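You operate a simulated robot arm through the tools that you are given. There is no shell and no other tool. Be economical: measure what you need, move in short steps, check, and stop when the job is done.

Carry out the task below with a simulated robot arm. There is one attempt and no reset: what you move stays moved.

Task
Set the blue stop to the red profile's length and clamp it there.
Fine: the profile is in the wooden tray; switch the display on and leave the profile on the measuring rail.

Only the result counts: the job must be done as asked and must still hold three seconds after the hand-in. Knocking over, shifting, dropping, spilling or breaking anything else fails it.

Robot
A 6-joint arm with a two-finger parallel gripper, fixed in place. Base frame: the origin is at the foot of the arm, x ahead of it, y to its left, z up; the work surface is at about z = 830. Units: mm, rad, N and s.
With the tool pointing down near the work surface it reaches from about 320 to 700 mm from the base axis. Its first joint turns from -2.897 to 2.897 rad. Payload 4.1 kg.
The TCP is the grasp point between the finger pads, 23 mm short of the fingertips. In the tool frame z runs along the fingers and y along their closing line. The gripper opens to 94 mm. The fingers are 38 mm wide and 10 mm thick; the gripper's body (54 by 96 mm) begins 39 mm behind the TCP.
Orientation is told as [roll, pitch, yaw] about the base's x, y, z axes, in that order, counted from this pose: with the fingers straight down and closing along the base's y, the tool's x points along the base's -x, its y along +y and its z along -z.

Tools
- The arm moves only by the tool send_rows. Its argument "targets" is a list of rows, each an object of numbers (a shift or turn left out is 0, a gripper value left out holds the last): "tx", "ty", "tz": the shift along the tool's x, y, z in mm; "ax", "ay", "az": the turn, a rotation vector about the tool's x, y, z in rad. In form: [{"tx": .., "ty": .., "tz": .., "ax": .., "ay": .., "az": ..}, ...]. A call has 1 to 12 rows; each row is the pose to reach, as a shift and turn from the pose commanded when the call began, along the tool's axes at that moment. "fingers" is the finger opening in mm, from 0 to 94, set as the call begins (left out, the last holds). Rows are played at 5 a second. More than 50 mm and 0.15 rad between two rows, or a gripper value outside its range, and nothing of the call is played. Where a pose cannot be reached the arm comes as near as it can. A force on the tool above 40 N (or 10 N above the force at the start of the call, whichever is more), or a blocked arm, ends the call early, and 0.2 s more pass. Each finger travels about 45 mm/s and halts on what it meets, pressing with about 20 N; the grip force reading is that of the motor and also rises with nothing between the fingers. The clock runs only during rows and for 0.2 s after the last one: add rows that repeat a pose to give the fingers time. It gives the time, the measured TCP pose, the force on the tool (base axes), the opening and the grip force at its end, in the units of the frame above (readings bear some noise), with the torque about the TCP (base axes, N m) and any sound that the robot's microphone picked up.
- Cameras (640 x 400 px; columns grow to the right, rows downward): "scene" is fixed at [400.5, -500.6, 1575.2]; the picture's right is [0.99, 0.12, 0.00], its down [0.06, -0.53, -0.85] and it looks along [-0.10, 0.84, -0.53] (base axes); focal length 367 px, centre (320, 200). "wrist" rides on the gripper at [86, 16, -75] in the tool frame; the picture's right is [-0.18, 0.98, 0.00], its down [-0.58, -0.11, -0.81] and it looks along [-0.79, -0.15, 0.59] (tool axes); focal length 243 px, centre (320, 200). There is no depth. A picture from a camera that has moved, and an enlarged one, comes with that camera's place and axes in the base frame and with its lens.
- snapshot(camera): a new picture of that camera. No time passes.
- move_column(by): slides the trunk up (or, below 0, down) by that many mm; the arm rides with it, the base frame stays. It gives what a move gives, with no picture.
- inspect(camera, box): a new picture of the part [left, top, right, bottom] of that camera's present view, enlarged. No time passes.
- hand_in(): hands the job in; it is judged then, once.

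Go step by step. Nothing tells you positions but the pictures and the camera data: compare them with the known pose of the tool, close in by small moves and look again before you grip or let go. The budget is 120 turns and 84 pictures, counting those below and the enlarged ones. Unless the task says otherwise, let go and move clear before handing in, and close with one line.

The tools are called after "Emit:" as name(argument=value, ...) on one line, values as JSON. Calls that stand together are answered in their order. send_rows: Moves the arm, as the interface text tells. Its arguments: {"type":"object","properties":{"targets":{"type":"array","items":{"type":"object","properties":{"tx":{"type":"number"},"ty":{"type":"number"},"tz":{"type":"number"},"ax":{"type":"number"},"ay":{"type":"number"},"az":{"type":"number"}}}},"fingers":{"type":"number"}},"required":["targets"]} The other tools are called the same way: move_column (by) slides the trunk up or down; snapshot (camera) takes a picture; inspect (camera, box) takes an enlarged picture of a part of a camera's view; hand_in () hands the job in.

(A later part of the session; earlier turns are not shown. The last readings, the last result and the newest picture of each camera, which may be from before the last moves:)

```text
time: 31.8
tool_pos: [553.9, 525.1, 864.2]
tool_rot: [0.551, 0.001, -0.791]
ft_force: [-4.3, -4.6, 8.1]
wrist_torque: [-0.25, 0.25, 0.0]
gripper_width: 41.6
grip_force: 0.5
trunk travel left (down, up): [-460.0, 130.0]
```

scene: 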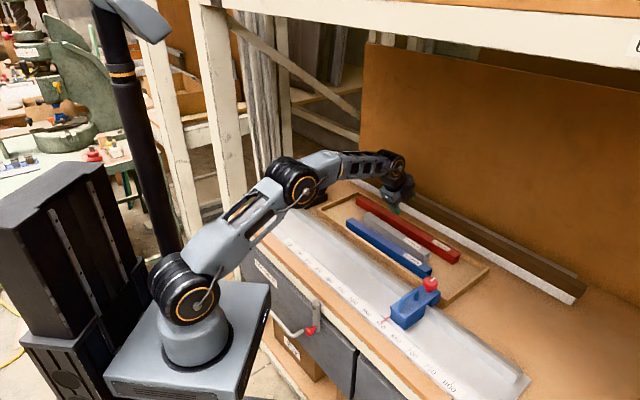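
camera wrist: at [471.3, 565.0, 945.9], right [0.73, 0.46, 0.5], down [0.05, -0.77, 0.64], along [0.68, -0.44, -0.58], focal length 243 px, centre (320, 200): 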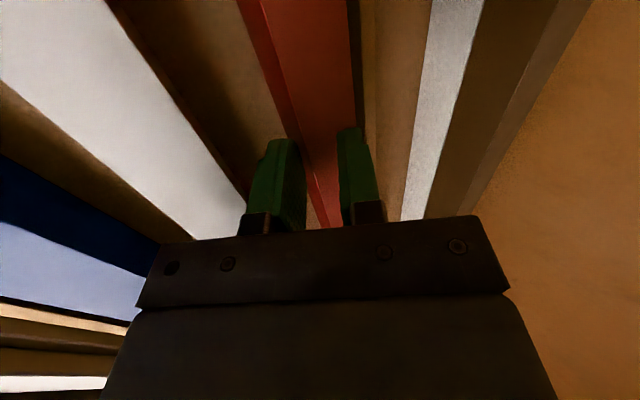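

A light contact at full depth. Now I'll close on it.

Emit:
send_rows(targets=[{"tz": -0.5}, {"tz": -0.5}, {"tz": -0.5}, {"tz": -0.5}, {"tz": -0.5}], fingers=24)

Emit:
snapshot(camera="wrist")

Emit:
inspect(camera="scene", box=[340, 180, 500, 280])

```text
time: 33.0
tool_pos: [553.6, 526.2, 863.4]
tool_rot: [0.552, 0.0, -0.79]
ft_force: [1.1, 2.4, 8.3]
wrist_torque: [-0.22, -0.25, 0.39]
gripper_width: 37.1
grip_force: 20.0
trunk travel left (down, up): [-460.0, 130.0]
```

```text
43 pictures are left
camera wrist: at [475.5, 569.6, 935.6], right [0.72, 0.46, 0.51], down [0.04, -0.78, 0.63], along [0.69, -0.43, -0.58], focal length 243 px, centre (320, 200)
```

wrist: 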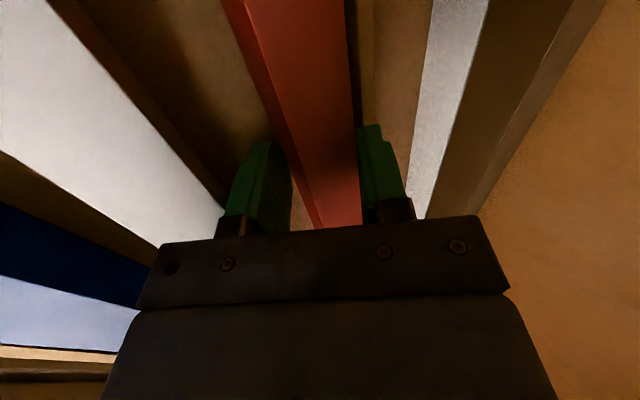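

```text
4.00 times, centred on (420, 230) of scene
camera zoom: at [400.5, -500.6, 1575.2], right [0.99, 0.12, 0.0], down [0.06, -0.53, -0.85], along [-0.1, 0.84, -0.53], focal length 1469 px, centre (-80, 80)
```

zoom: 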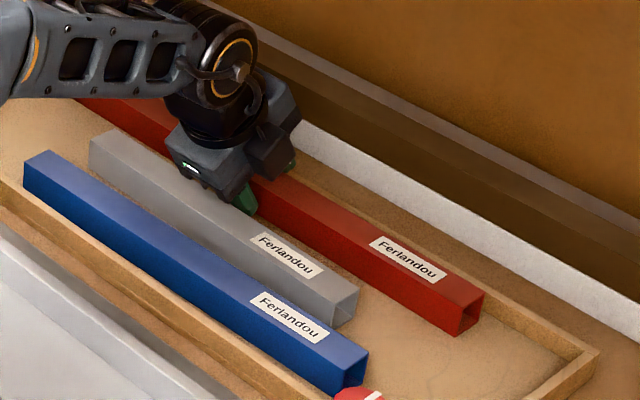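

It's held diagonally at 37 mm with 20 N. I'll lift slowly by 12 mm and check.

Emit:
send_rows(targets=[{"ty": 1, "tz": -1.7}, {"ty": 2.1, "tz": -3.4}, {"ty": 4.2, "tz": -6.8}, {"ty": 6.3, "tz": -10.2}, {"ty": 6.3, "tz": -10.2}], fingers=15)

Emit:
inspect(camera="scene", box=[340, 180, 500, 280])

Emit:
snapshot(camera="wrist")

```text
time: 34.2
tool_pos: [553.7, 525.7, 872.7]
tool_rot: [0.547, 0.0, -0.792]
ft_force: [0.0, -0.6, -1.2]
wrist_torque: [0.02, 0.07, 0.07]
gripper_width: 31.1
grip_force: 20.2
trunk travel left (down, up): [-460.0, 130.0]
```

```text
4.00 times, centred on (420, 230) of scene
camera zoom: at [400.5, -500.6, 1575.2], right [0.99, 0.12, 0.0], down [0.06, -0.53, -0.85], along [-0.1, 0.84, -0.53], focal length 1469 px, centre (-80, 80)
```

zoom: 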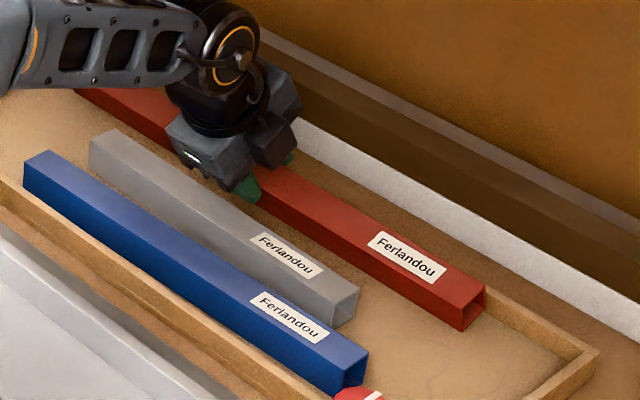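

```text
40 pictures are left
camera wrist: at [475.7, 570.2, 945.4], right [0.73, 0.46, 0.51], down [0.04, -0.77, 0.63], along [0.69, -0.44, -0.58], focal length 243 px, centre (320, 200)
```

wrist: 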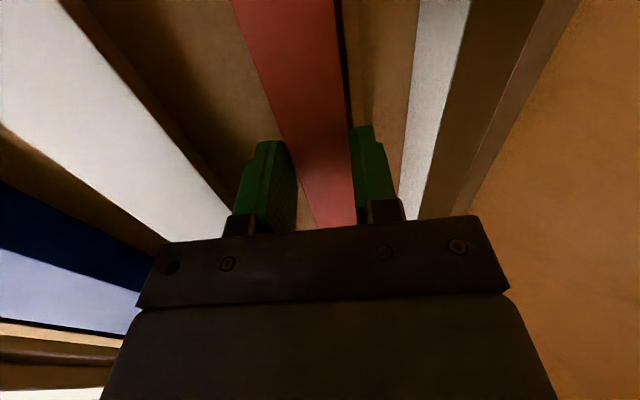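

It rolled flush into the fingers (31 mm opening) and has lifted clear. I'm continuing up slowly.

Emit:
send_rows(targets=[{"ty": 4, "tz": -7}, {"ty": 10, "tz": -17}, {"ty": 17, "tz": -28}, {"ty": 24, "tz": -39}, {"ty": 29, "tz": -50}, {"ty": 32, "tz": -62}, {"ty": 33, "tz": -74}, {"ty": 33, "tz": -86}, {"ty": 33, "tz": -98}, {"ty": 33, "tz": -98}])

Emit:
snapshot(camera="scene")

```text
time: 36.4
tool_pos: [538.1, 507.9, 975.9]
tool_rot: [0.548, 0.001, -0.79]
ft_force: [-1.3, 0.6, -1.3]
wrist_torque: [-0.03, 0.02, -0.02]
gripper_width: 30.1
grip_force: 20.3
trunk travel left (down, up): [-460.0, 130.0]
```

```text
39 pictures are left
```

scene: 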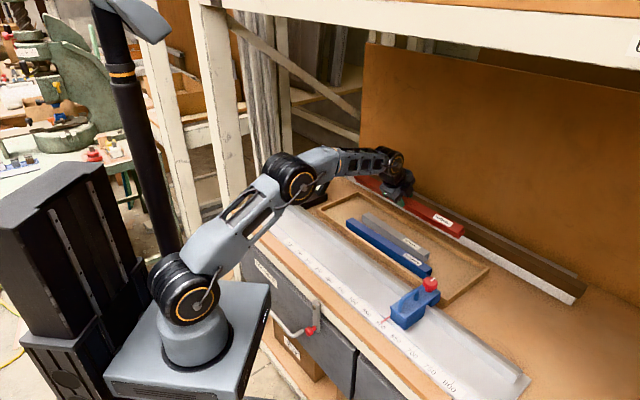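

The profile is 30.1 mm wide and held well. I'll bring it inward and straighten the tool to vertical.

Emit:
send_rows(targets=[{"ty": -15, "tz": -14, "ax": 0.068}, {"ty": -30, "tz": -28, "ax": 0.137}, {"ty": -45, "tz": -42, "ax": 0.205}, {"ty": -60, "tz": -56, "ax": 0.274}, {"ty": -75, "tz": -70, "ax": 0.343}, {"ty": -90, "tz": -84, "ax": 0.411}, {"ty": -105, "tz": -98, "ax": 0.48}, {"ty": -119, "tz": -112, "ax": 0.548}, {"ty": -119, "tz": -112, "ax": 0.548}])

Emit:
snapshot(camera="scene")

Emit:
snapshot(camera="wrist")

Emit:
inspect(camera="scene", box=[240, 180, 336, 240])

```text
time: 38.4
tool_pos: [422.4, 395.9, 1008.8]
tool_rot: [0.0, -0.001, -0.791]
ft_force: [-0.9, -0.3, -1.1]
wrist_torque: [0.03, 0.01, 0.02]
gripper_width: 30.1
grip_force: 19.6
trunk travel left (down, up): [-460.0, 130.0]
```

```text
38 pictures are left
```

scene: 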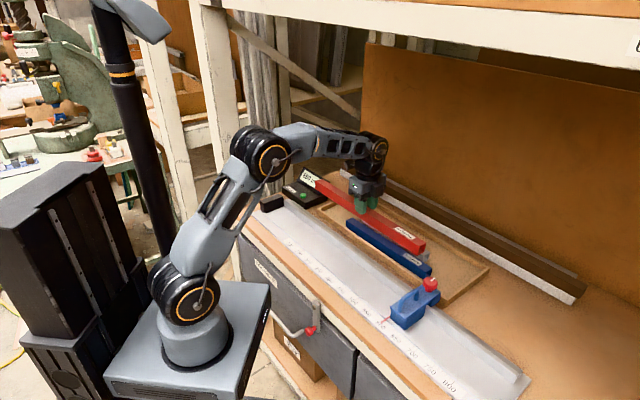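

```text
37 pictures are left
camera wrist: at [373.5, 469.8, 1083.9], right [0.83, 0.56, 0.0], down [0.33, -0.49, 0.81], along [0.45, -0.67, -0.59], focal length 243 px, centre (320, 200)
```

wrist: 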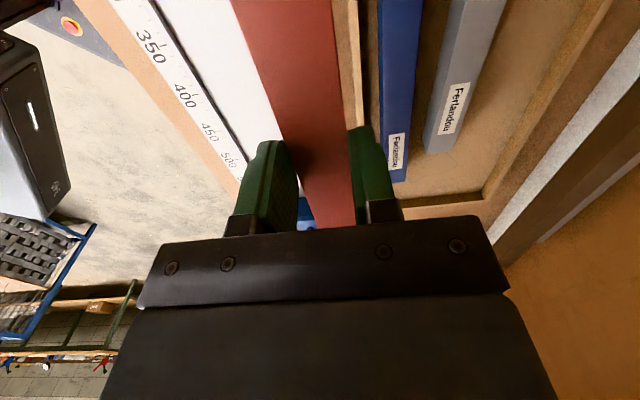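

```text
6.67 times, centred on (288, 210) of scene
camera zoom: at [400.5, -500.6, 1575.2], right [0.99, 0.12, 0.0], down [0.06, -0.53, -0.85], along [-0.1, 0.84, -0.53], focal length 2448 px, centre (533, 133)
```

zoom: 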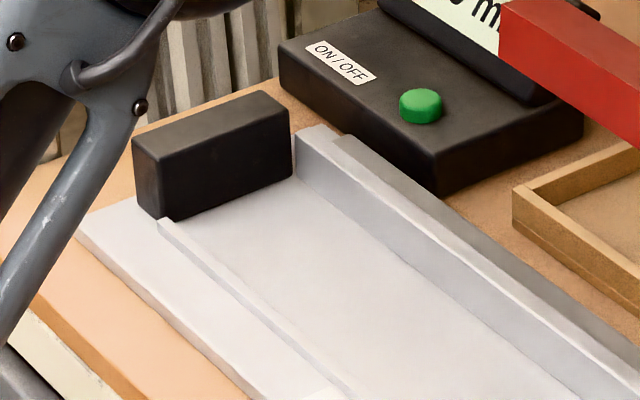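

The rail is a channel with a low front lip, a tall back wall and the black end block. I'll measure where it lies from the wrist camera.

Emit:
inspect(camera="wrist", box=[80, 0, 400, 200])

```text
2.00 times, centred on (240, 100) of wrist
camera zoom: at [373.5, 469.8, 1083.9], right [0.83, 0.56, 0.0], down [0.33, -0.49, 0.81], along [0.45, -0.67, -0.59], focal length 485 px, centre (480, 400)
```

zoom: 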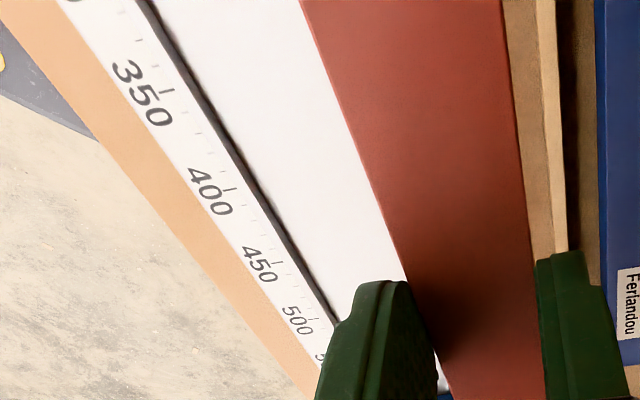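

Scale zero maps to s≈−350 along the bench, and the channel spans roughly n 450–534. I'm moving over the channel, staying high and to the right of the end block.

Emit:
send_rows(targets=[{"tx": 21, "ty": -13, "tz": 0}, {"tx": 42, "ty": -25, "tz": 5, "az": -0.005}, {"tx": 64, "ty": -38, "tz": 14, "az": -0.01}, {"tx": 85, "ty": -50, "tz": 24, "az": -0.01}, {"tx": 106, "ty": -63, "tz": 34, "az": -0.015}, {"tx": 128, "ty": -76, "tz": 42, "az": -0.02}, {"tx": 149, "ty": -88.7, "tz": 49, "az": -0.02}, {"tx": 149, "ty": -88.7, "tz": 49, "az": -0.02}])

Emit:
snapshot(camera="wrist")

Emit:
snapshot(camera="scene")

```text
time: 40.2
tool_pos: [254.8, 440.7, 959.1]
tool_rot: [0.001, 0.0, -0.773]
ft_force: [0.0, 0.1, -1.0]
wrist_torque: [0.0, -0.01, 0.01]
gripper_width: 29.5
grip_force: 19.5
trunk travel left (down, up): [-460.0, 130.0]
```

```text
34 pictures are left
camera wrist: at [205.3, 512.5, 1033.8], right [0.82, 0.58, 0.0], down [0.34, -0.48, 0.81], along [0.47, -0.66, -0.59], focal length 243 px, centre (320, 200)
```

wrist: 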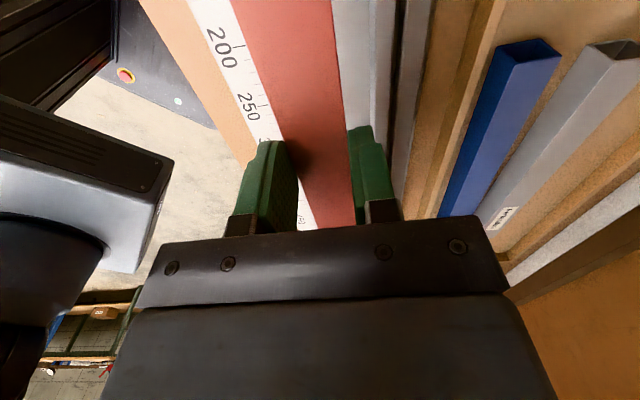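

```text
33 pictures are left
```

scene: 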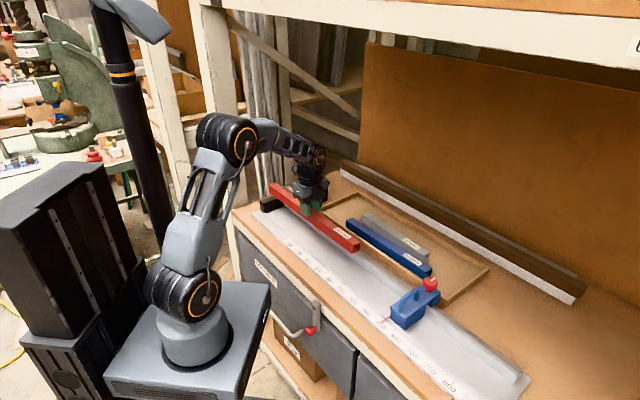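

Emit:
inspect(camera="wrist", box=[180, 0, 440, 162])

Emit:
inspect(camera="scene", box=[240, 165, 384, 255])

```text
2.46 times, centred on (310, 81) of wrist
camera zoom: at [205.3, 512.5, 1033.8], right [0.82, 0.58, 0.0], down [0.34, -0.48, 0.81], along [0.47, -0.66, -0.59], focal length 597 px, centre (345, 493)
```

zoom: 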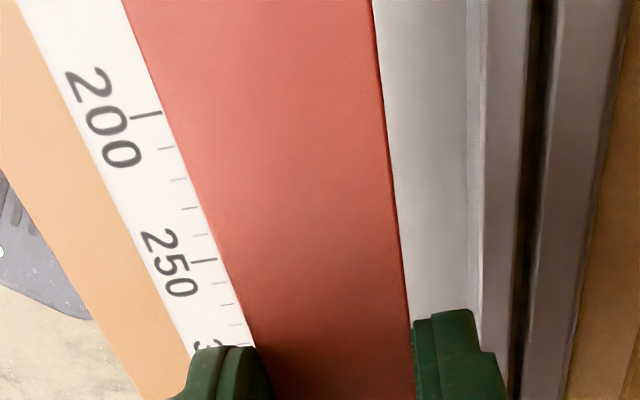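

```text
4.44 times, centred on (312, 210) of scene
camera zoom: at [400.5, -500.6, 1575.2], right [0.99, 0.12, 0.0], down [0.06, -0.53, -0.85], along [-0.1, 0.84, -0.53], focal length 1632 px, centre (356, 156)
```

zoom: 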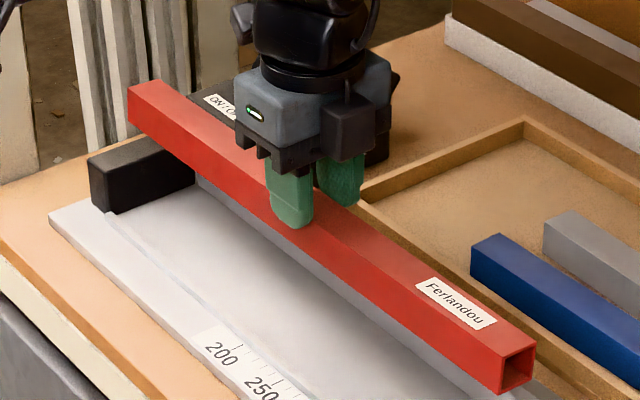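

The tool is parallel to the rail and centred in the channel, with the wall 39 mm away and the end block about 218 mm to the left. I'm lowering toward the channel floor.

Emit:
send_rows(targets=[{"tz": 15}, {"tz": 30}, {"tz": 45}, {"tz": 60}, {"tz": 75}, {"tz": 80}, {"tz": 80}])

Emit:
inspect(camera="scene", box=[240, 165, 384, 255])

```text
time: 41.8
tool_pos: [256.3, 440.5, 881.1]
tool_rot: [0.003, 0.0, -0.769]
ft_force: [0.4, 3.7, 14.2]
wrist_torque: [0.05, 0.06, -0.12]
gripper_width: 29.8
grip_force: 20.1
trunk travel left (down, up): [-460.0, 130.0]
```

```text
4.44 times, centred on (312, 210) of scene
camera zoom: at [400.5, -500.6, 1575.2], right [0.99, 0.12, 0.0], down [0.06, -0.53, -0.85], along [-0.1, 0.84, -0.53], focal length 1632 px, centre (356, 156)
```

zoom: 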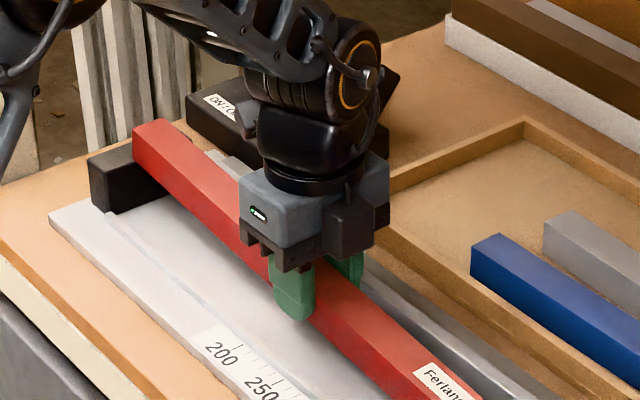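

The profile's left end has come down on top of the end block. I'm raising, shifting 30 mm to the right and looking again.

Emit:
send_rows(targets=[{"tz": -12}, {"tz": -24}, {"tz": -36}, {"tz": -36, "tx": -15}, {"tz": -36, "tx": -32}, {"tz": -36, "tx": -32}])

Emit:
inspect(camera="scene", box=[240, 155, 400, 255])

```text
time: 43.2
tool_pos: [280.2, 417.0, 915.4]
tool_rot: [0.002, 0.0, -0.768]
ft_force: [0.8, 0.4, -1.5]
wrist_torque: [-0.02, -0.03, 0.01]
gripper_width: 29.6
grip_force: 19.7
trunk travel left (down, up): [-460.0, 130.0]
```

```text
4.00 times, centred on (320, 205) of scene
camera zoom: at [400.5, -500.6, 1575.2], right [0.99, 0.12, 0.0], down [0.06, -0.53, -0.85], along [-0.1, 0.84, -0.53], focal length 1469 px, centre (320, 180)
```

zoom: 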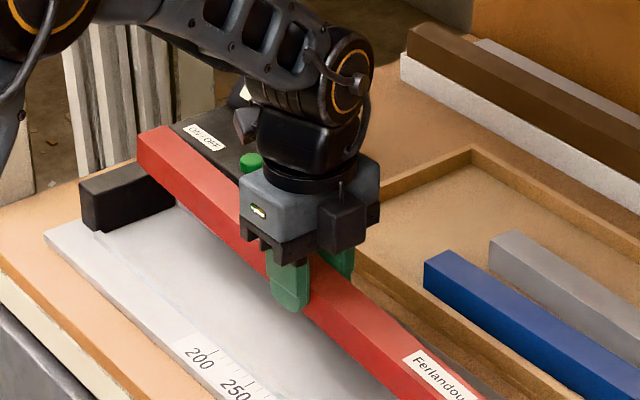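

The profile has pitched about 0.12 rad in the grip, left end high. I'll counter-pitch the tool to level it before lowering.

Emit:
send_rows(targets=[{"ay": -0.04}, {"ay": -0.08}, {"ay": -0.12}, {"ay": -0.12}])

Emit:
inspect(camera="scene", box=[240, 155, 400, 255])

Emit:
snapshot(camera="scene")

```text
time: 44.2
tool_pos: [279.0, 417.4, 916.3]
tool_rot: [0.001, -0.12, -0.772]
ft_force: [0.5, 0.5, -1.3]
wrist_torque: [-0.04, -0.03, 0.02]
gripper_width: 29.9
grip_force: 19.5
trunk travel left (down, up): [-460.0, 130.0]
```

```text
4.00 times, centred on (320, 205) of scene
camera zoom: at [400.5, -500.6, 1575.2], right [0.99, 0.12, 0.0], down [0.06, -0.53, -0.85], along [-0.1, 0.84, -0.53], focal length 1469 px, centre (320, 180)
```

zoom: 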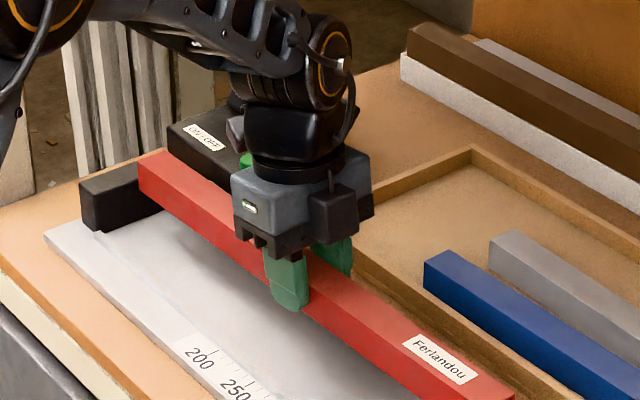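

```text
27 pictures are left
```

scene: 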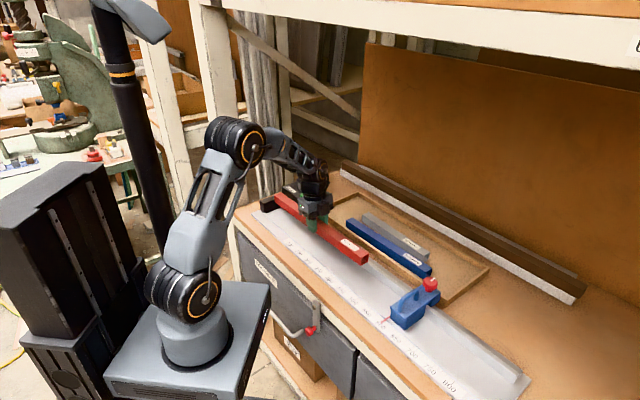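

It's level now. I'm lowering 44 mm, then continuing in guarded steps.

Emit:
send_rows(targets=[{"tx": 1.8, "tz": 15}, {"tx": 3.6, "tz": 30}, {"tx": 4.8, "tz": 40}, {"tx": 5.3, "tz": 44}, {"tx": 5.3, "tz": 44}])

Emit:
inspect(camera="scene", box=[240, 165, 400, 265])

```text
time: 45.4
tool_pos: [279.6, 417.4, 871.5]
tool_rot: [0.002, -0.121, -0.771]
ft_force: [0.0, 0.2, -1.1]
wrist_torque: [-0.02, 0.0, -0.01]
gripper_width: 30.0
grip_force: 19.7
trunk travel left (down, up): [-460.0, 130.0]
```

```text
4.00 times, centred on (320, 215) of scene
camera zoom: at [400.5, -500.6, 1575.2], right [0.99, 0.12, 0.0], down [0.06, -0.53, -0.85], along [-0.1, 0.84, -0.53], focal length 1469 px, centre (320, 140)
```

zoom: 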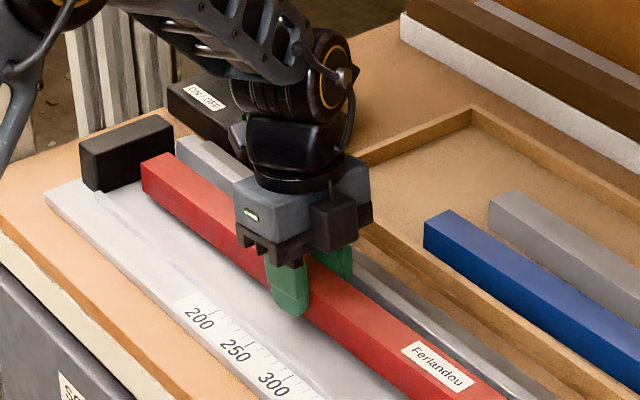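

Emit:
send_rows(targets=[{"tx": 0.3, "tz": 2}, {"tx": 0.5, "tz": 4}, {"tx": 0.7, "tz": 5.5}, {"tx": 0.7, "tz": 5.5}])

```text
time: 46.4
tool_pos: [279.2, 417.8, 866.8]
tool_rot: [0.002, -0.12, -0.77]
ft_force: [-0.1, 0.1, -2.4]
wrist_torque: [-0.01, 0.03, -0.01]
gripper_width: 30.1
grip_force: 20.5
trunk travel left (down, up): [-460.0, 130.0]
```

Emit:
send_rows(targets=[{"tx": 0.3, "tz": 2}, {"tx": 0.5, "tz": 4}, {"tx": 0.7, "tz": 5.5}, {"tx": 0.7, "tz": 5.5}])

```text
time: 47.4
tool_pos: [278.4, 417.0, 859.5]
tool_rot: [0.001, -0.12, -0.771]
ft_force: [0.7, -0.9, 2.0]
wrist_torque: [0.46, 0.54, -0.03]
gripper_width: 29.6
grip_force: 20.0
trunk travel left (down, up): [-460.0, 130.0]
```

Left-end contact: the left end is slightly low. I'm levelling by 0.02, settling onto the floor, then sliding left toward the block.

Emit:
send_rows(targets=[{"ay": 0.02, "tz": 0}, {"ay": 0.02, "tz": 2, "tx": 0.2}, {"ay": 0.02, "tz": 2, "tx": 0.2}])

Emit:
send_rows(targets=[{"tx": 4, "tz": -0.4}, {"tx": 8, "tz": -0.8}, {"tx": 12, "tz": -1.2}, {"tx": 16, "tz": -1.6}, {"tx": 16, "tz": -1.6}])

Emit:
inspect(camera="scene", box=[240, 165, 400, 265])

```text
time: 48.2
tool_pos: [280.1, 418.0, 859.1]
tool_rot: [0.001, -0.1, -0.77]
ft_force: [0.1, -1.1, 1.4]
wrist_torque: [-0.54, -0.47, -0.02]
gripper_width: 29.6
grip_force: 20.4
trunk travel left (down, up): [-460.0, 130.0]
```

```text
time: 49.4
tool_pos: [267.2, 428.1, 857.7]
tool_rot: [0.002, -0.1, -0.771]
ft_force: [-0.7, 0.5, -2.0]
wrist_torque: [-0.05, -0.04, 0.0]
gripper_width: 29.9
grip_force: 20.3
trunk travel left (down, up): [-460.0, 130.0]
```

```text
4.00 times, centred on (320, 215) of scene
camera zoom: at [400.5, -500.6, 1575.2], right [0.99, 0.12, 0.0], down [0.06, -0.53, -0.85], along [-0.1, 0.84, -0.53], focal length 1469 px, centre (320, 140)
```

zoom: 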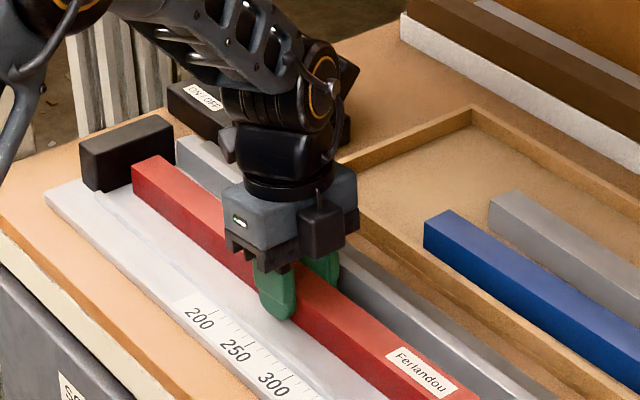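

Emit:
send_rows(targets=[{"tx": 2, "tz": -0.2}, {"tx": 4, "tz": -0.4}, {"tx": 6, "tz": -0.6}, {"tx": 7.5, "tz": -0.75}, {"tx": 7.5, "tz": -0.75}])

```text
time: 50.6
tool_pos: [261.8, 433.9, 858.2]
tool_rot: [0.0, -0.099, -0.768]
ft_force: [-0.8, 0.1, -1.7]
wrist_torque: [-0.03, -0.02, 0.0]
gripper_width: 29.8
grip_force: 20.0
trunk travel left (down, up): [-460.0, 130.0]
```

Emit:
send_rows(targets=[{"tx": 2, "tz": -0.2}, {"tx": 4, "tz": -0.4}, {"tx": 5.5, "tz": -0.55}, {"tx": 5.5, "tz": -0.55}])

Emit:
inspect(camera="scene", box=[250, 185, 314, 225])

```text
time: 51.6
tool_pos: [257.9, 436.4, 856.5]
tool_rot: [0.0, -0.1, -0.77]
ft_force: [-0.1, -0.8, -0.3]
wrist_torque: [-0.23, -0.2, -0.03]
gripper_width: 29.7
grip_force: 20.0
trunk travel left (down, up): [-460.0, 130.0]
```

```text
10.00 times, centred on (282, 205) of scene
camera zoom: at [400.5, -500.6, 1575.2], right [0.99, 0.12, 0.0], down [0.06, -0.53, -0.85], along [-0.1, 0.84, -0.53], focal length 3672 px, centre (700, 150)
```

zoom: 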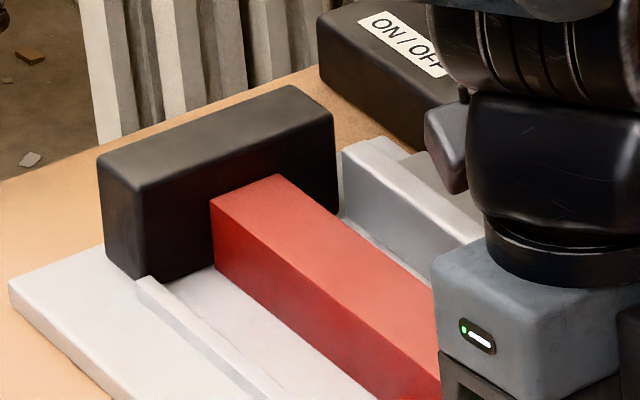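

About 8 mm of gap is left. I'm continuing to slide until it touches.

Emit:
send_rows(targets=[{"tx": 2, "tz": -0.3}, {"tx": 4, "tz": -0.6}, {"tx": 5.5, "tz": -0.8}, {"tx": 5.5, "tz": -0.8}])

Emit:
send_rows(targets=[{"tx": 1, "tz": -0.1}, {"tx": 2, "tz": -0.2}, {"tx": 3, "tz": -0.3}, {"tx": 3, "tz": -0.3}])

```text
time: 52.6
tool_pos: [255.4, 441.0, 858.0]
tool_rot: [0.001, -0.101, -0.767]
ft_force: [11.3, -11.5, -1.2]
wrist_torque: [-0.08, -0.07, -0.33]
gripper_width: 29.4
grip_force: 20.1
trunk travel left (down, up): [-460.0, 130.0]
```

```text
time: 53.6
tool_pos: [253.3, 441.6, 859.4]
tool_rot: [0.0, -0.1, -0.769]
ft_force: [13.0, -10.0, -0.9]
wrist_torque: [-0.07, -0.11, -0.38]
gripper_width: 30.4
grip_force: 19.8
trunk travel left (down, up): [-460.0, 130.0]
```

It's touching the block (16 N). I'm releasing and lifting straight up.

Emit:
send_rows(targets=[{"tz": 0}, {"tz": 0}, {"tz": 0}], fingers=46)

Emit:
send_rows(targets=[{"tx": -1.5, "tz": -15}, {"tx": -3, "tz": -30}, {"tx": -6, "tz": -60}, {"tx": -9, "tz": -90}, {"tx": -11, "tz": -110, "ay": 0.1}, {"tx": -11, "tz": -110, "ay": 0.1}])

Emit:
snapshot(camera="scene")

Emit:
snapshot(camera="wrist")

```text
time: 54.4
tool_pos: [252.0, 444.0, 858.1]
tool_rot: [0.002, -0.1, -0.77]
ft_force: [0.5, 0.1, -0.5]
wrist_torque: [0.01, 0.01, -0.03]
gripper_width: 45.7
grip_force: 0.0
trunk travel left (down, up): [-460.0, 130.0]
```

```text
time: 55.8
tool_pos: [252.6, 442.2, 971.0]
tool_rot: [0.002, 0.0, -0.769]
ft_force: [0.3, -0.4, -0.1]
wrist_torque: [0.0, -0.01, 0.01]
gripper_width: 45.9
grip_force: 0.1
trunk travel left (down, up): [-460.0, 130.0]
```

```text
23 pictures are left
```

scene: 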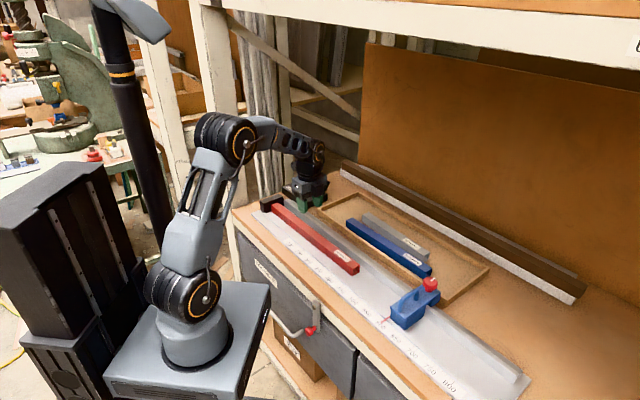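

```text
22 pictures are left
camera wrist: at [202.4, 515.5, 1045.6], right [0.82, 0.58, 0.0], down [0.34, -0.48, 0.81], along [0.47, -0.66, -0.59], focal length 243 px, centre (320, 200)
```

wrist: 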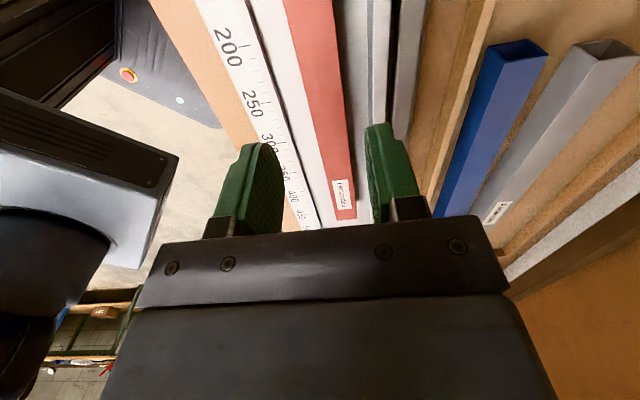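

The profile lies in the channel against the block. Now I'm moving to the stop, turning the gripper 90° so it closes along the rail.

Emit:
send_rows(targets=[{"tx": -34, "ty": -1, "tz": -10, "az": -0.131}, {"tx": -69, "ty": -1, "tz": -20, "az": -0.262}, {"tx": -103, "ty": -2, "tz": -30, "az": -0.393}, {"tx": -137, "ty": -3, "tz": -39, "az": -0.524}, {"tx": -172, "ty": -3, "tz": -39, "az": -0.655}, {"tx": -206, "ty": -4, "tz": -39, "az": -0.785}, {"tx": -240, "ty": -5, "tz": -39, "az": -0.916}, {"tx": -275, "ty": -5, "tz": -39, "az": -1.047}, {"tx": -309, "ty": -6, "tz": -39, "az": -1.178}, {"tx": -343, "ty": -7, "tz": -39, "az": -1.309}, {"tx": -378, "ty": -7, "tz": -39, "az": -1.44}, {"tx": -412, "ty": -8, "tz": -39, "az": -1.571}], fingers=60)

Emit:
snapshot(camera="wrist")

Emit:
inspect(camera="scene", box=[350, 230, 510, 330])

```text
time: 58.4
tool_pos: [542.1, 150.6, 1008.8]
tool_rot: [0.0, -0.002, 0.804]
ft_force: [-0.2, -0.5, 0.1]
wrist_torque: [-0.01, -0.03, -0.02]
gripper_width: 60.4
grip_force: 0.1
trunk travel left (down, up): [-460.0, 130.0]
```

```text
21 pictures are left
camera wrist: at [471.1, 98.9, 1082.1], right [-0.58, 0.82, 0.0], down [0.48, 0.34, 0.81], along [0.66, 0.47, -0.59], focal length 243 px, centre (320, 200)
```

wrist: 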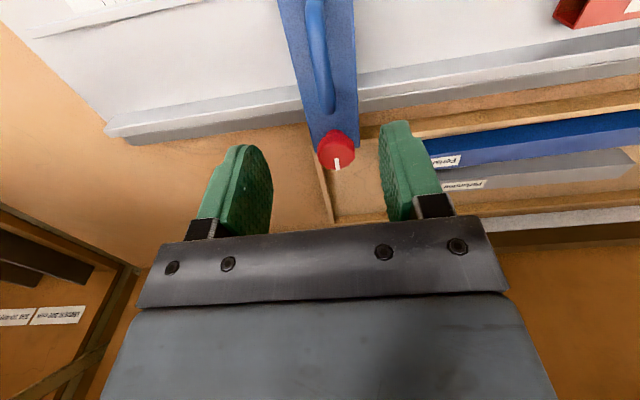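

```text
4.00 times, centred on (430, 280) of scene
camera zoom: at [400.5, -500.6, 1575.2], right [0.99, 0.12, 0.0], down [0.06, -0.53, -0.85], along [-0.1, 0.84, -0.53], focal length 1469 px, centre (-120, -120)
```

zoom: 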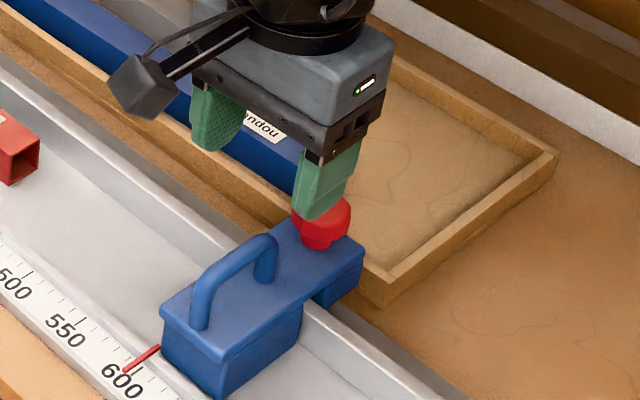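

The handle lies nearly under the TCP, with its top at z≈921 and the knob about 93 mm farther out. I'm centring and descending partway to check.

Emit:
send_rows(targets=[{"tx": 11, "ty": 3.5, "tz": 20}, {"tx": 11, "ty": 3.5, "tz": 45}, {"tx": 11, "ty": 3.5, "tz": 65}, {"tx": 11, "ty": 3.5, "tz": 65}])

Emit:
snapshot(camera="wrist")

Emit:
inspect(camera="scene", box=[350, 230, 510, 330])

```text
time: 59.4
tool_pos: [532.8, 146.0, 943.0]
tool_rot: [0.0, -0.001, 0.801]
ft_force: [0.3, 1.2, -0.8]
wrist_torque: [0.01, -0.02, 0.03]
gripper_width: 60.0
grip_force: 0.1
trunk travel left (down, up): [-460.0, 130.0]
```

```text
19 pictures are left
camera wrist: at [460.9, 96.0, 1017.1], right [-0.58, 0.82, 0.0], down [0.48, 0.34, 0.81], along [0.66, 0.47, -0.59], focal length 243 px, centre (320, 200)
```

wrist: 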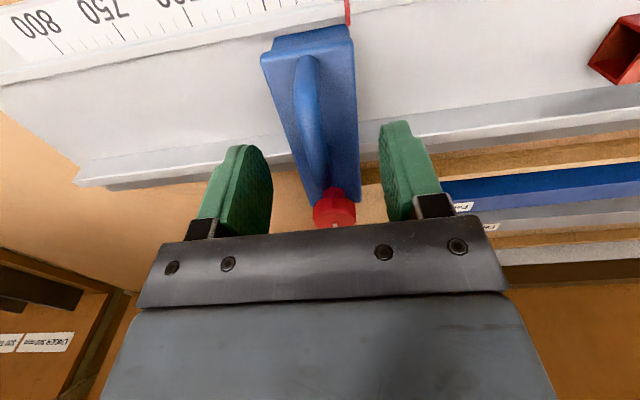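

```text
4.00 times, centred on (430, 280) of scene
camera zoom: at [400.5, -500.6, 1575.2], right [0.99, 0.12, 0.0], down [0.06, -0.53, -0.85], along [-0.1, 0.84, -0.53], focal length 1469 px, centre (-120, -120)
```

zoom: 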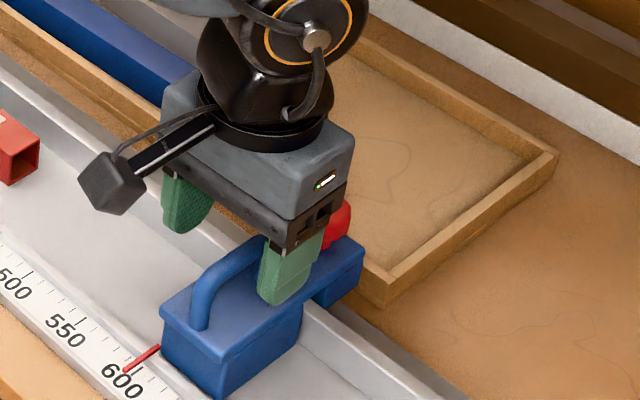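

The fingers straddle the handle. I'm shifting 14 mm toward its middle, descending 36 mm and gripping.

Emit:
send_rows(targets=[{"tx": 7, "tz": 5}, {"tx": 14, "tz": 12}, {"tx": 14, "tz": 24}, {"tx": 14, "tz": 36}, {"tx": 14, "tz": 36}])

Emit:
send_rows(targets=[{"tz": 0}, {"tz": 0}, {"tz": 0}, {"tz": 0}, {"tz": 0}], fingers=5)

Emit:
inspect(camera="scene", box=[350, 230, 510, 330])

```text
time: 60.6
tool_pos: [521.3, 134.8, 907.6]
tool_rot: [-0.001, -0.001, 0.8]
ft_force: [0.6, 0.6, 0.3]
wrist_torque: [-0.03, 0.01, -0.01]
gripper_width: 60.1
grip_force: 0.0
trunk travel left (down, up): [-460.0, 130.0]
```

```text
time: 61.8
tool_pos: [522.9, 135.1, 907.7]
tool_rot: [0.0, -0.001, 0.797]
ft_force: [4.7, -2.1, 0.1]
wrist_torque: [0.5, 0.51, -1.52]
gripper_width: 12.2
grip_force: 45.4
trunk travel left (down, up): [-460.0, 130.0]
```

```text
4.00 times, centred on (430, 280) of scene
camera zoom: at [400.5, -500.6, 1575.2], right [0.99, 0.12, 0.0], down [0.06, -0.53, -0.85], along [-0.1, 0.84, -0.53], focal length 1469 px, centre (-120, -120)
```

zoom: 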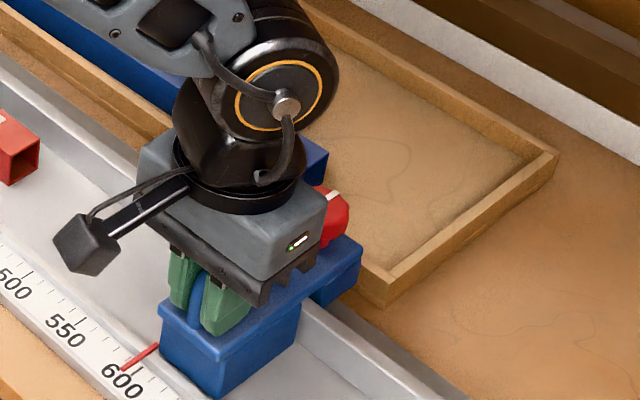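

The handle is gripped (12 mm). I'll try sliding the stop 10 mm left to see whether it's free.

Emit:
send_rows(targets=[{"ty": 2.5}, {"ty": 5}, {"ty": 7.5}, {"ty": 10}, {"ty": 10}])

Emit:
inspect(camera="scene", box=[270, 160, 366, 220])

```text
time: 63.0
tool_pos: [513.6, 141.7, 907.5]
tool_rot: [-0.001, -0.001, 0.802]
ft_force: [0.3, 0.9, 0.3]
wrist_torque: [1.01, -0.01, -1.35]
gripper_width: 12.3
grip_force: 45.5
trunk travel left (down, up): [-460.0, 130.0]
```

```text
6.67 times, centred on (318, 190) of scene
camera zoom: at [400.5, -500.6, 1575.2], right [0.99, 0.12, 0.0], down [0.06, -0.53, -0.85], along [-0.1, 0.84, -0.53], focal length 2448 px, centre (333, 267)
```

zoom: 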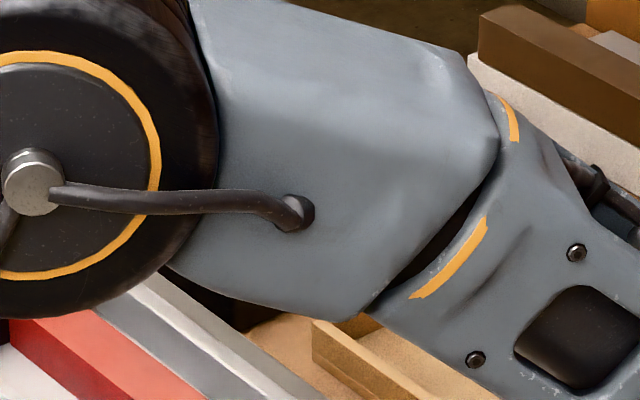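

The stop slides freely. I'm moving it 110 mm left.

Emit:
send_rows(targets=[{"ty": 10}, {"ty": 20}, {"ty": 30}, {"ty": 40}, {"ty": 50}, {"ty": 60}, {"ty": 70}, {"ty": 80}, {"ty": 90}, {"ty": 100}, {"ty": 110}, {"ty": 110}])

Emit:
snapshot(camera="scene")

```text
time: 65.6
tool_pos: [436.9, 220.1, 907.1]
tool_rot: [0.001, -0.003, 0.799]
ft_force: [4.5, 2.3, -5.7]
wrist_torque: [1.32, -0.38, -1.35]
gripper_width: 12.1
grip_force: 44.5
trunk travel left (down, up): [-460.0, 130.0]
```

```text
15 pictures are left
```

scene: 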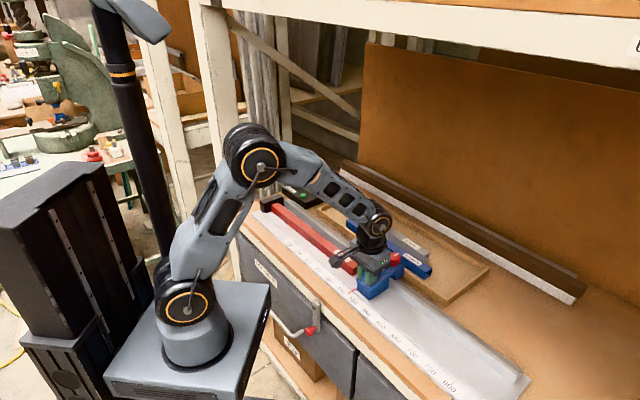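

Emit:
inspect(camera="scene", box=[315, 235, 411, 295])

```text
6.67 times, centred on (363, 265) of scene
camera zoom: at [400.5, -500.6, 1575.2], right [0.99, 0.12, 0.0], down [0.06, -0.53, -0.85], along [-0.1, 0.84, -0.53], focal length 2448 px, centre (33, -233)
```

zoom: 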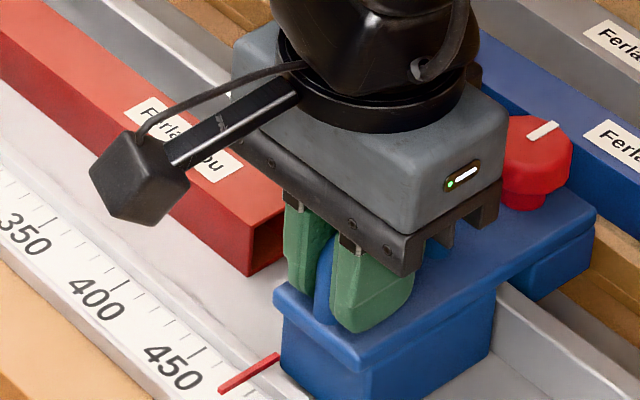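

The pointer is near 473, with about 44 mm to go. I'm sliding 30 mm, then creeping until contact.

Emit:
send_rows(targets=[{"ty": 8, "tx": -0.3}, {"ty": 16, "tx": -0.6}, {"ty": 24, "tx": -1}, {"ty": 32, "tx": -1.3}, {"ty": 32, "tx": -1.3}])

Emit:
send_rows(targets=[{"ty": 1.5}, {"ty": 3}, {"ty": 4.5}, {"ty": 6}, {"ty": 6}])

Emit:
inspect(camera="scene", box=[300, 230, 396, 290])

```text
time: 66.8
tool_pos: [414.3, 241.6, 907.6]
tool_rot: [0.0, 0.0, 0.8]
ft_force: [7.6, -0.8, 0.0]
wrist_torque: [0.58, 0.39, -1.36]
gripper_width: 12.0
grip_force: 45.3
trunk travel left (down, up): [-460.0, 130.0]
```

```text
time: 68.0
tool_pos: [409.4, 247.1, 907.8]
tool_rot: [0.001, 0.0, 0.802]
ft_force: [2.1, 2.3, 6.4]
wrist_torque: [0.15, 0.94, -1.3]
gripper_width: 11.9
grip_force: 45.1
trunk travel left (down, up): [-460.0, 130.0]
```

```text
6.67 times, centred on (348, 260) of scene
camera zoom: at [400.5, -500.6, 1575.2], right [0.99, 0.12, 0.0], down [0.06, -0.53, -0.85], along [-0.1, 0.84, -0.53], focal length 2448 px, centre (133, -200)
```

zoom: 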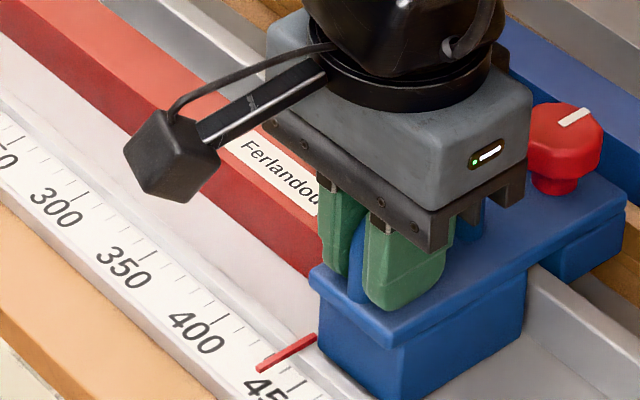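

Emit:
send_rows(targets=[{"ty": 1.5}, {"ty": 3}, {"ty": 4.5}, {"ty": 6}, {"ty": 7}, {"ty": 7}])

Emit:
send_rows(targets=[{"ty": 1}, {"ty": 2}, {"ty": 3}, {"ty": 4}, {"ty": 4}])

```text
time: 69.4
tool_pos: [404.1, 251.9, 908.0]
tool_rot: [0.0, -0.001, 0.803]
ft_force: [7.1, 6.8, 4.1]
wrist_torque: [0.22, 0.83, -1.29]
gripper_width: 12.3
grip_force: 45.0
trunk travel left (down, up): [-460.0, 130.0]
```

```text
time: 70.6
tool_pos: [402.4, 254.0, 905.7]
tool_rot: [-0.002, -0.001, 0.798]
ft_force: [12.9, 4.1, 7.9]
wrist_torque: [0.46, 0.6, -1.36]
gripper_width: 12.1
grip_force: 45.0
trunk travel left (down, up): [-460.0, 130.0]
```

A side force has built up. I'm relieving it with a small outward shift while creeping on.

Emit:
send_rows(targets=[{"tx": -1, "ty": 0}, {"tx": -2, "ty": 0}, {"tx": -2, "ty": 0}])

Emit:
send_rows(targets=[{"ty": 1}, {"ty": 2}, {"ty": 3}, {"ty": 3}])

Emit:
inspect(camera="scene", box=[300, 230, 396, 290])

```text
time: 71.4
tool_pos: [402.2, 254.7, 906.2]
tool_rot: [-0.001, 0.0, 0.8]
ft_force: [5.1, -5.5, 7.1]
wrist_torque: [1.38, -0.47, -1.34]
gripper_width: 12.3
grip_force: 44.4
trunk travel left (down, up): [-460.0, 130.0]
```

```text
time: 72.4
tool_pos: [403.2, 254.1, 906.9]
tool_rot: [0.002, 0.002, 0.799]
ft_force: [23.8, -27.5, 12.5]
wrist_torque: [-0.32, 1.36, -1.43]
gripper_width: 12.2
grip_force: 44.5
trunk travel left (down, up): [-460.0, 130.0]
```

```text
6.67 times, centred on (348, 260) of scene
camera zoom: at [400.5, -500.6, 1575.2], right [0.99, 0.12, 0.0], down [0.06, -0.53, -0.85], along [-0.1, 0.84, -0.53], focal length 2448 px, centre (133, -200)
```

zoom: 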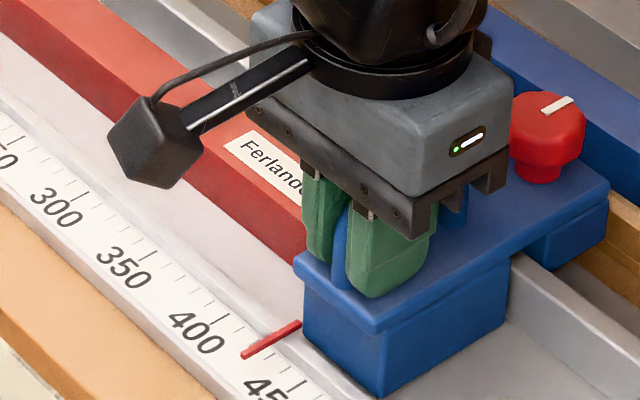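

Firm contact (about 36 N along the rail): the profile is seated between the block and the stop. I'm easing the command back so only light pressure remains.

Emit:
send_rows(targets=[{"ty": -1}, {"ty": -2}, {"ty": -2}])

```text
time: 73.2
tool_pos: [402.1, 253.7, 907.3]
tool_rot: [0.003, -0.003, 0.8]
ft_force: [15.6, -20.9, 12.7]
wrist_torque: [0.13, 0.95, -1.39]
gripper_width: 11.9
grip_force: 44.9
trunk travel left (down, up): [-460.0, 130.0]
```

Emit:
send_rows(targets=[{"ty": -1, "tz": -0.7}, {"ty": -1.6, "tz": -1.2}, {"ty": -1.6, "tz": -1.2}])

Emit:
send_rows(targets=[{"tz": 0}, {"tz": 0}, {"tz": 0}, {"tz": 0}], fingers=56)

Emit:
send_rows(targets=[{"tz": -20}, {"tz": -45}, {"tz": -70}, {"tz": -95}, {"tz": -95}])

Emit:
snapshot(camera="wrist")

Emit:
snapshot(camera="scene")

```text
time: 74.0
tool_pos: [402.7, 254.7, 907.7]
tool_rot: [0.001, 0.001, 0.799]
ft_force: [3.4, -10.9, -13.3]
wrist_torque: [1.38, -0.44, -1.36]
gripper_width: 11.6
grip_force: 44.8
trunk travel left (down, up): [-460.0, 130.0]
```

```text
time: 75.0
tool_pos: [402.7, 254.5, 909.3]
tool_rot: [0.001, -0.002, 0.802]
ft_force: [0.0, -0.8, -0.1]
wrist_torque: [-0.01, -0.01, 0.0]
gripper_width: 56.2
grip_force: 0.0
trunk travel left (down, up): [-460.0, 130.0]
```

```text
time: 76.2
tool_pos: [403.4, 253.2, 1004.5]
tool_rot: [0.001, -0.003, 0.802]
ft_force: [-0.7, 0.5, 0.0]
wrist_torque: [-0.01, 0.04, 0.0]
gripper_width: 56.1
grip_force: 0.0
trunk travel left (down, up): [-460.0, 130.0]
```

```text
11 pictures are left
camera wrist: at [331.8, 203.9, 1079.5], right [-0.58, 0.82, 0.0], down [0.48, 0.34, 0.81], along [0.66, 0.47, -0.59], focal length 243 px, centre (320, 200)
```

wrist: 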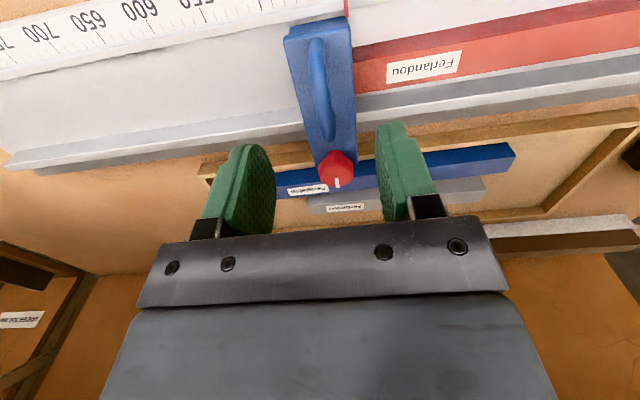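

```text
10 pictures are left
```

scene: 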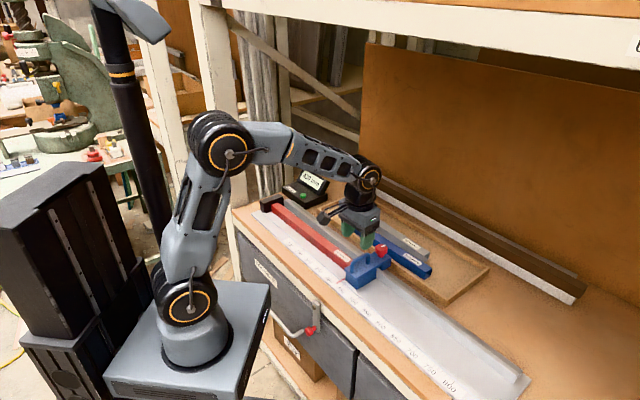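

The stop sits against the profile. Next is the red knob at about n=563, z≈899. I'm moving over it and descending partway.

Emit:
send_rows(targets=[{"tx": -33, "ty": -0.3}, {"tx": -66, "ty": -0.5}, {"tx": -99, "ty": -0.7}, {"tx": -99, "ty": -0.7, "tz": 25}, {"tx": -99, "ty": -0.7, "tz": 50}, {"tx": -99, "ty": -0.7, "tz": 65}, {"tx": -99, "ty": -0.7, "tz": 65}], fingers=60)

Emit:
snapshot(camera="wrist")

Emit:
inspect(camera="scene", box=[280, 160, 440, 300])

```text
time: 77.8
tool_pos: [473.7, 327.2, 939.6]
tool_rot: [-0.001, 0.0, 0.801]
ft_force: [0.4, 0.4, -0.5]
wrist_torque: [0.03, -0.04, 0.0]
gripper_width: 59.8
grip_force: 0.1
trunk travel left (down, up): [-460.0, 130.0]
```

```text
9 pictures are left
camera wrist: at [400.8, 276.4, 1013.3], right [-0.58, 0.82, 0.0], down [0.48, 0.34, 0.81], along [0.66, 0.47, -0.59], focal length 243 px, centre (320, 200)
```

wrist: 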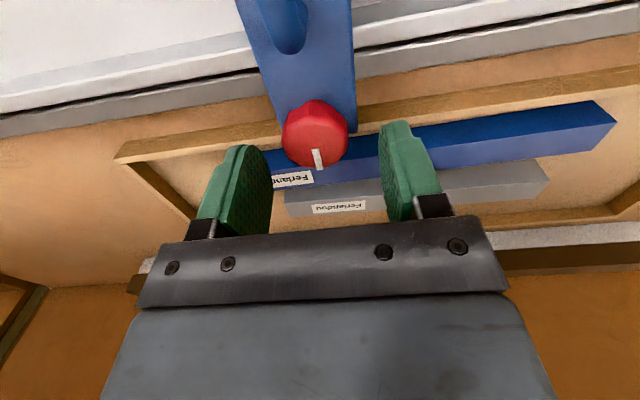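

```text
2.86 times, centred on (360, 230) of scene
camera zoom: at [400.5, -500.6, 1575.2], right [0.99, 0.12, 0.0], down [0.06, -0.53, -0.85], along [-0.1, 0.84, -0.53], focal length 1049 px, centre (206, 114)
```

zoom: 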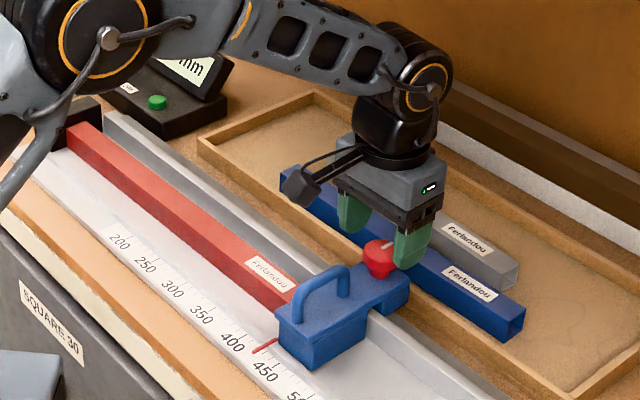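

The knob is nearly centred. I'm correcting by (−5,−3), descending to TCP z≈900 and closing on it.

Emit:
send_rows(targets=[{"tx": -5, "ty": -3, "tz": 5}, {"tx": -5, "ty": -3, "tz": 18}, {"tx": -5, "ty": -3, "tz": 30}, {"tx": -5, "ty": -3, "tz": 40}, {"tx": -5, "ty": -3, "tz": 40}])

Emit:
inspect(camera="scene", box=[320, 200, 432, 270])

```text
time: 79.0
tool_pos: [478.3, 327.9, 897.8]
tool_rot: [0.0, 0.0, 0.8]
ft_force: [0.6, -0.4, -0.5]
wrist_torque: [-0.02, 0.0, -0.01]
gripper_width: 60.2
grip_force: 0.0
trunk travel left (down, up): [-460.0, 130.0]
```

```text
5.71 times, centred on (376, 235) of scene
camera zoom: at [400.5, -500.6, 1575.2], right [0.99, 0.12, 0.0], down [0.06, -0.53, -0.85], along [-0.1, 0.84, -0.53], focal length 2098 px, centre (0, 0)
```

zoom: 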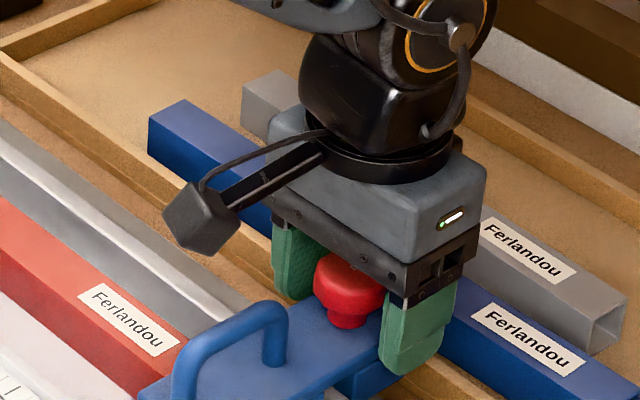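

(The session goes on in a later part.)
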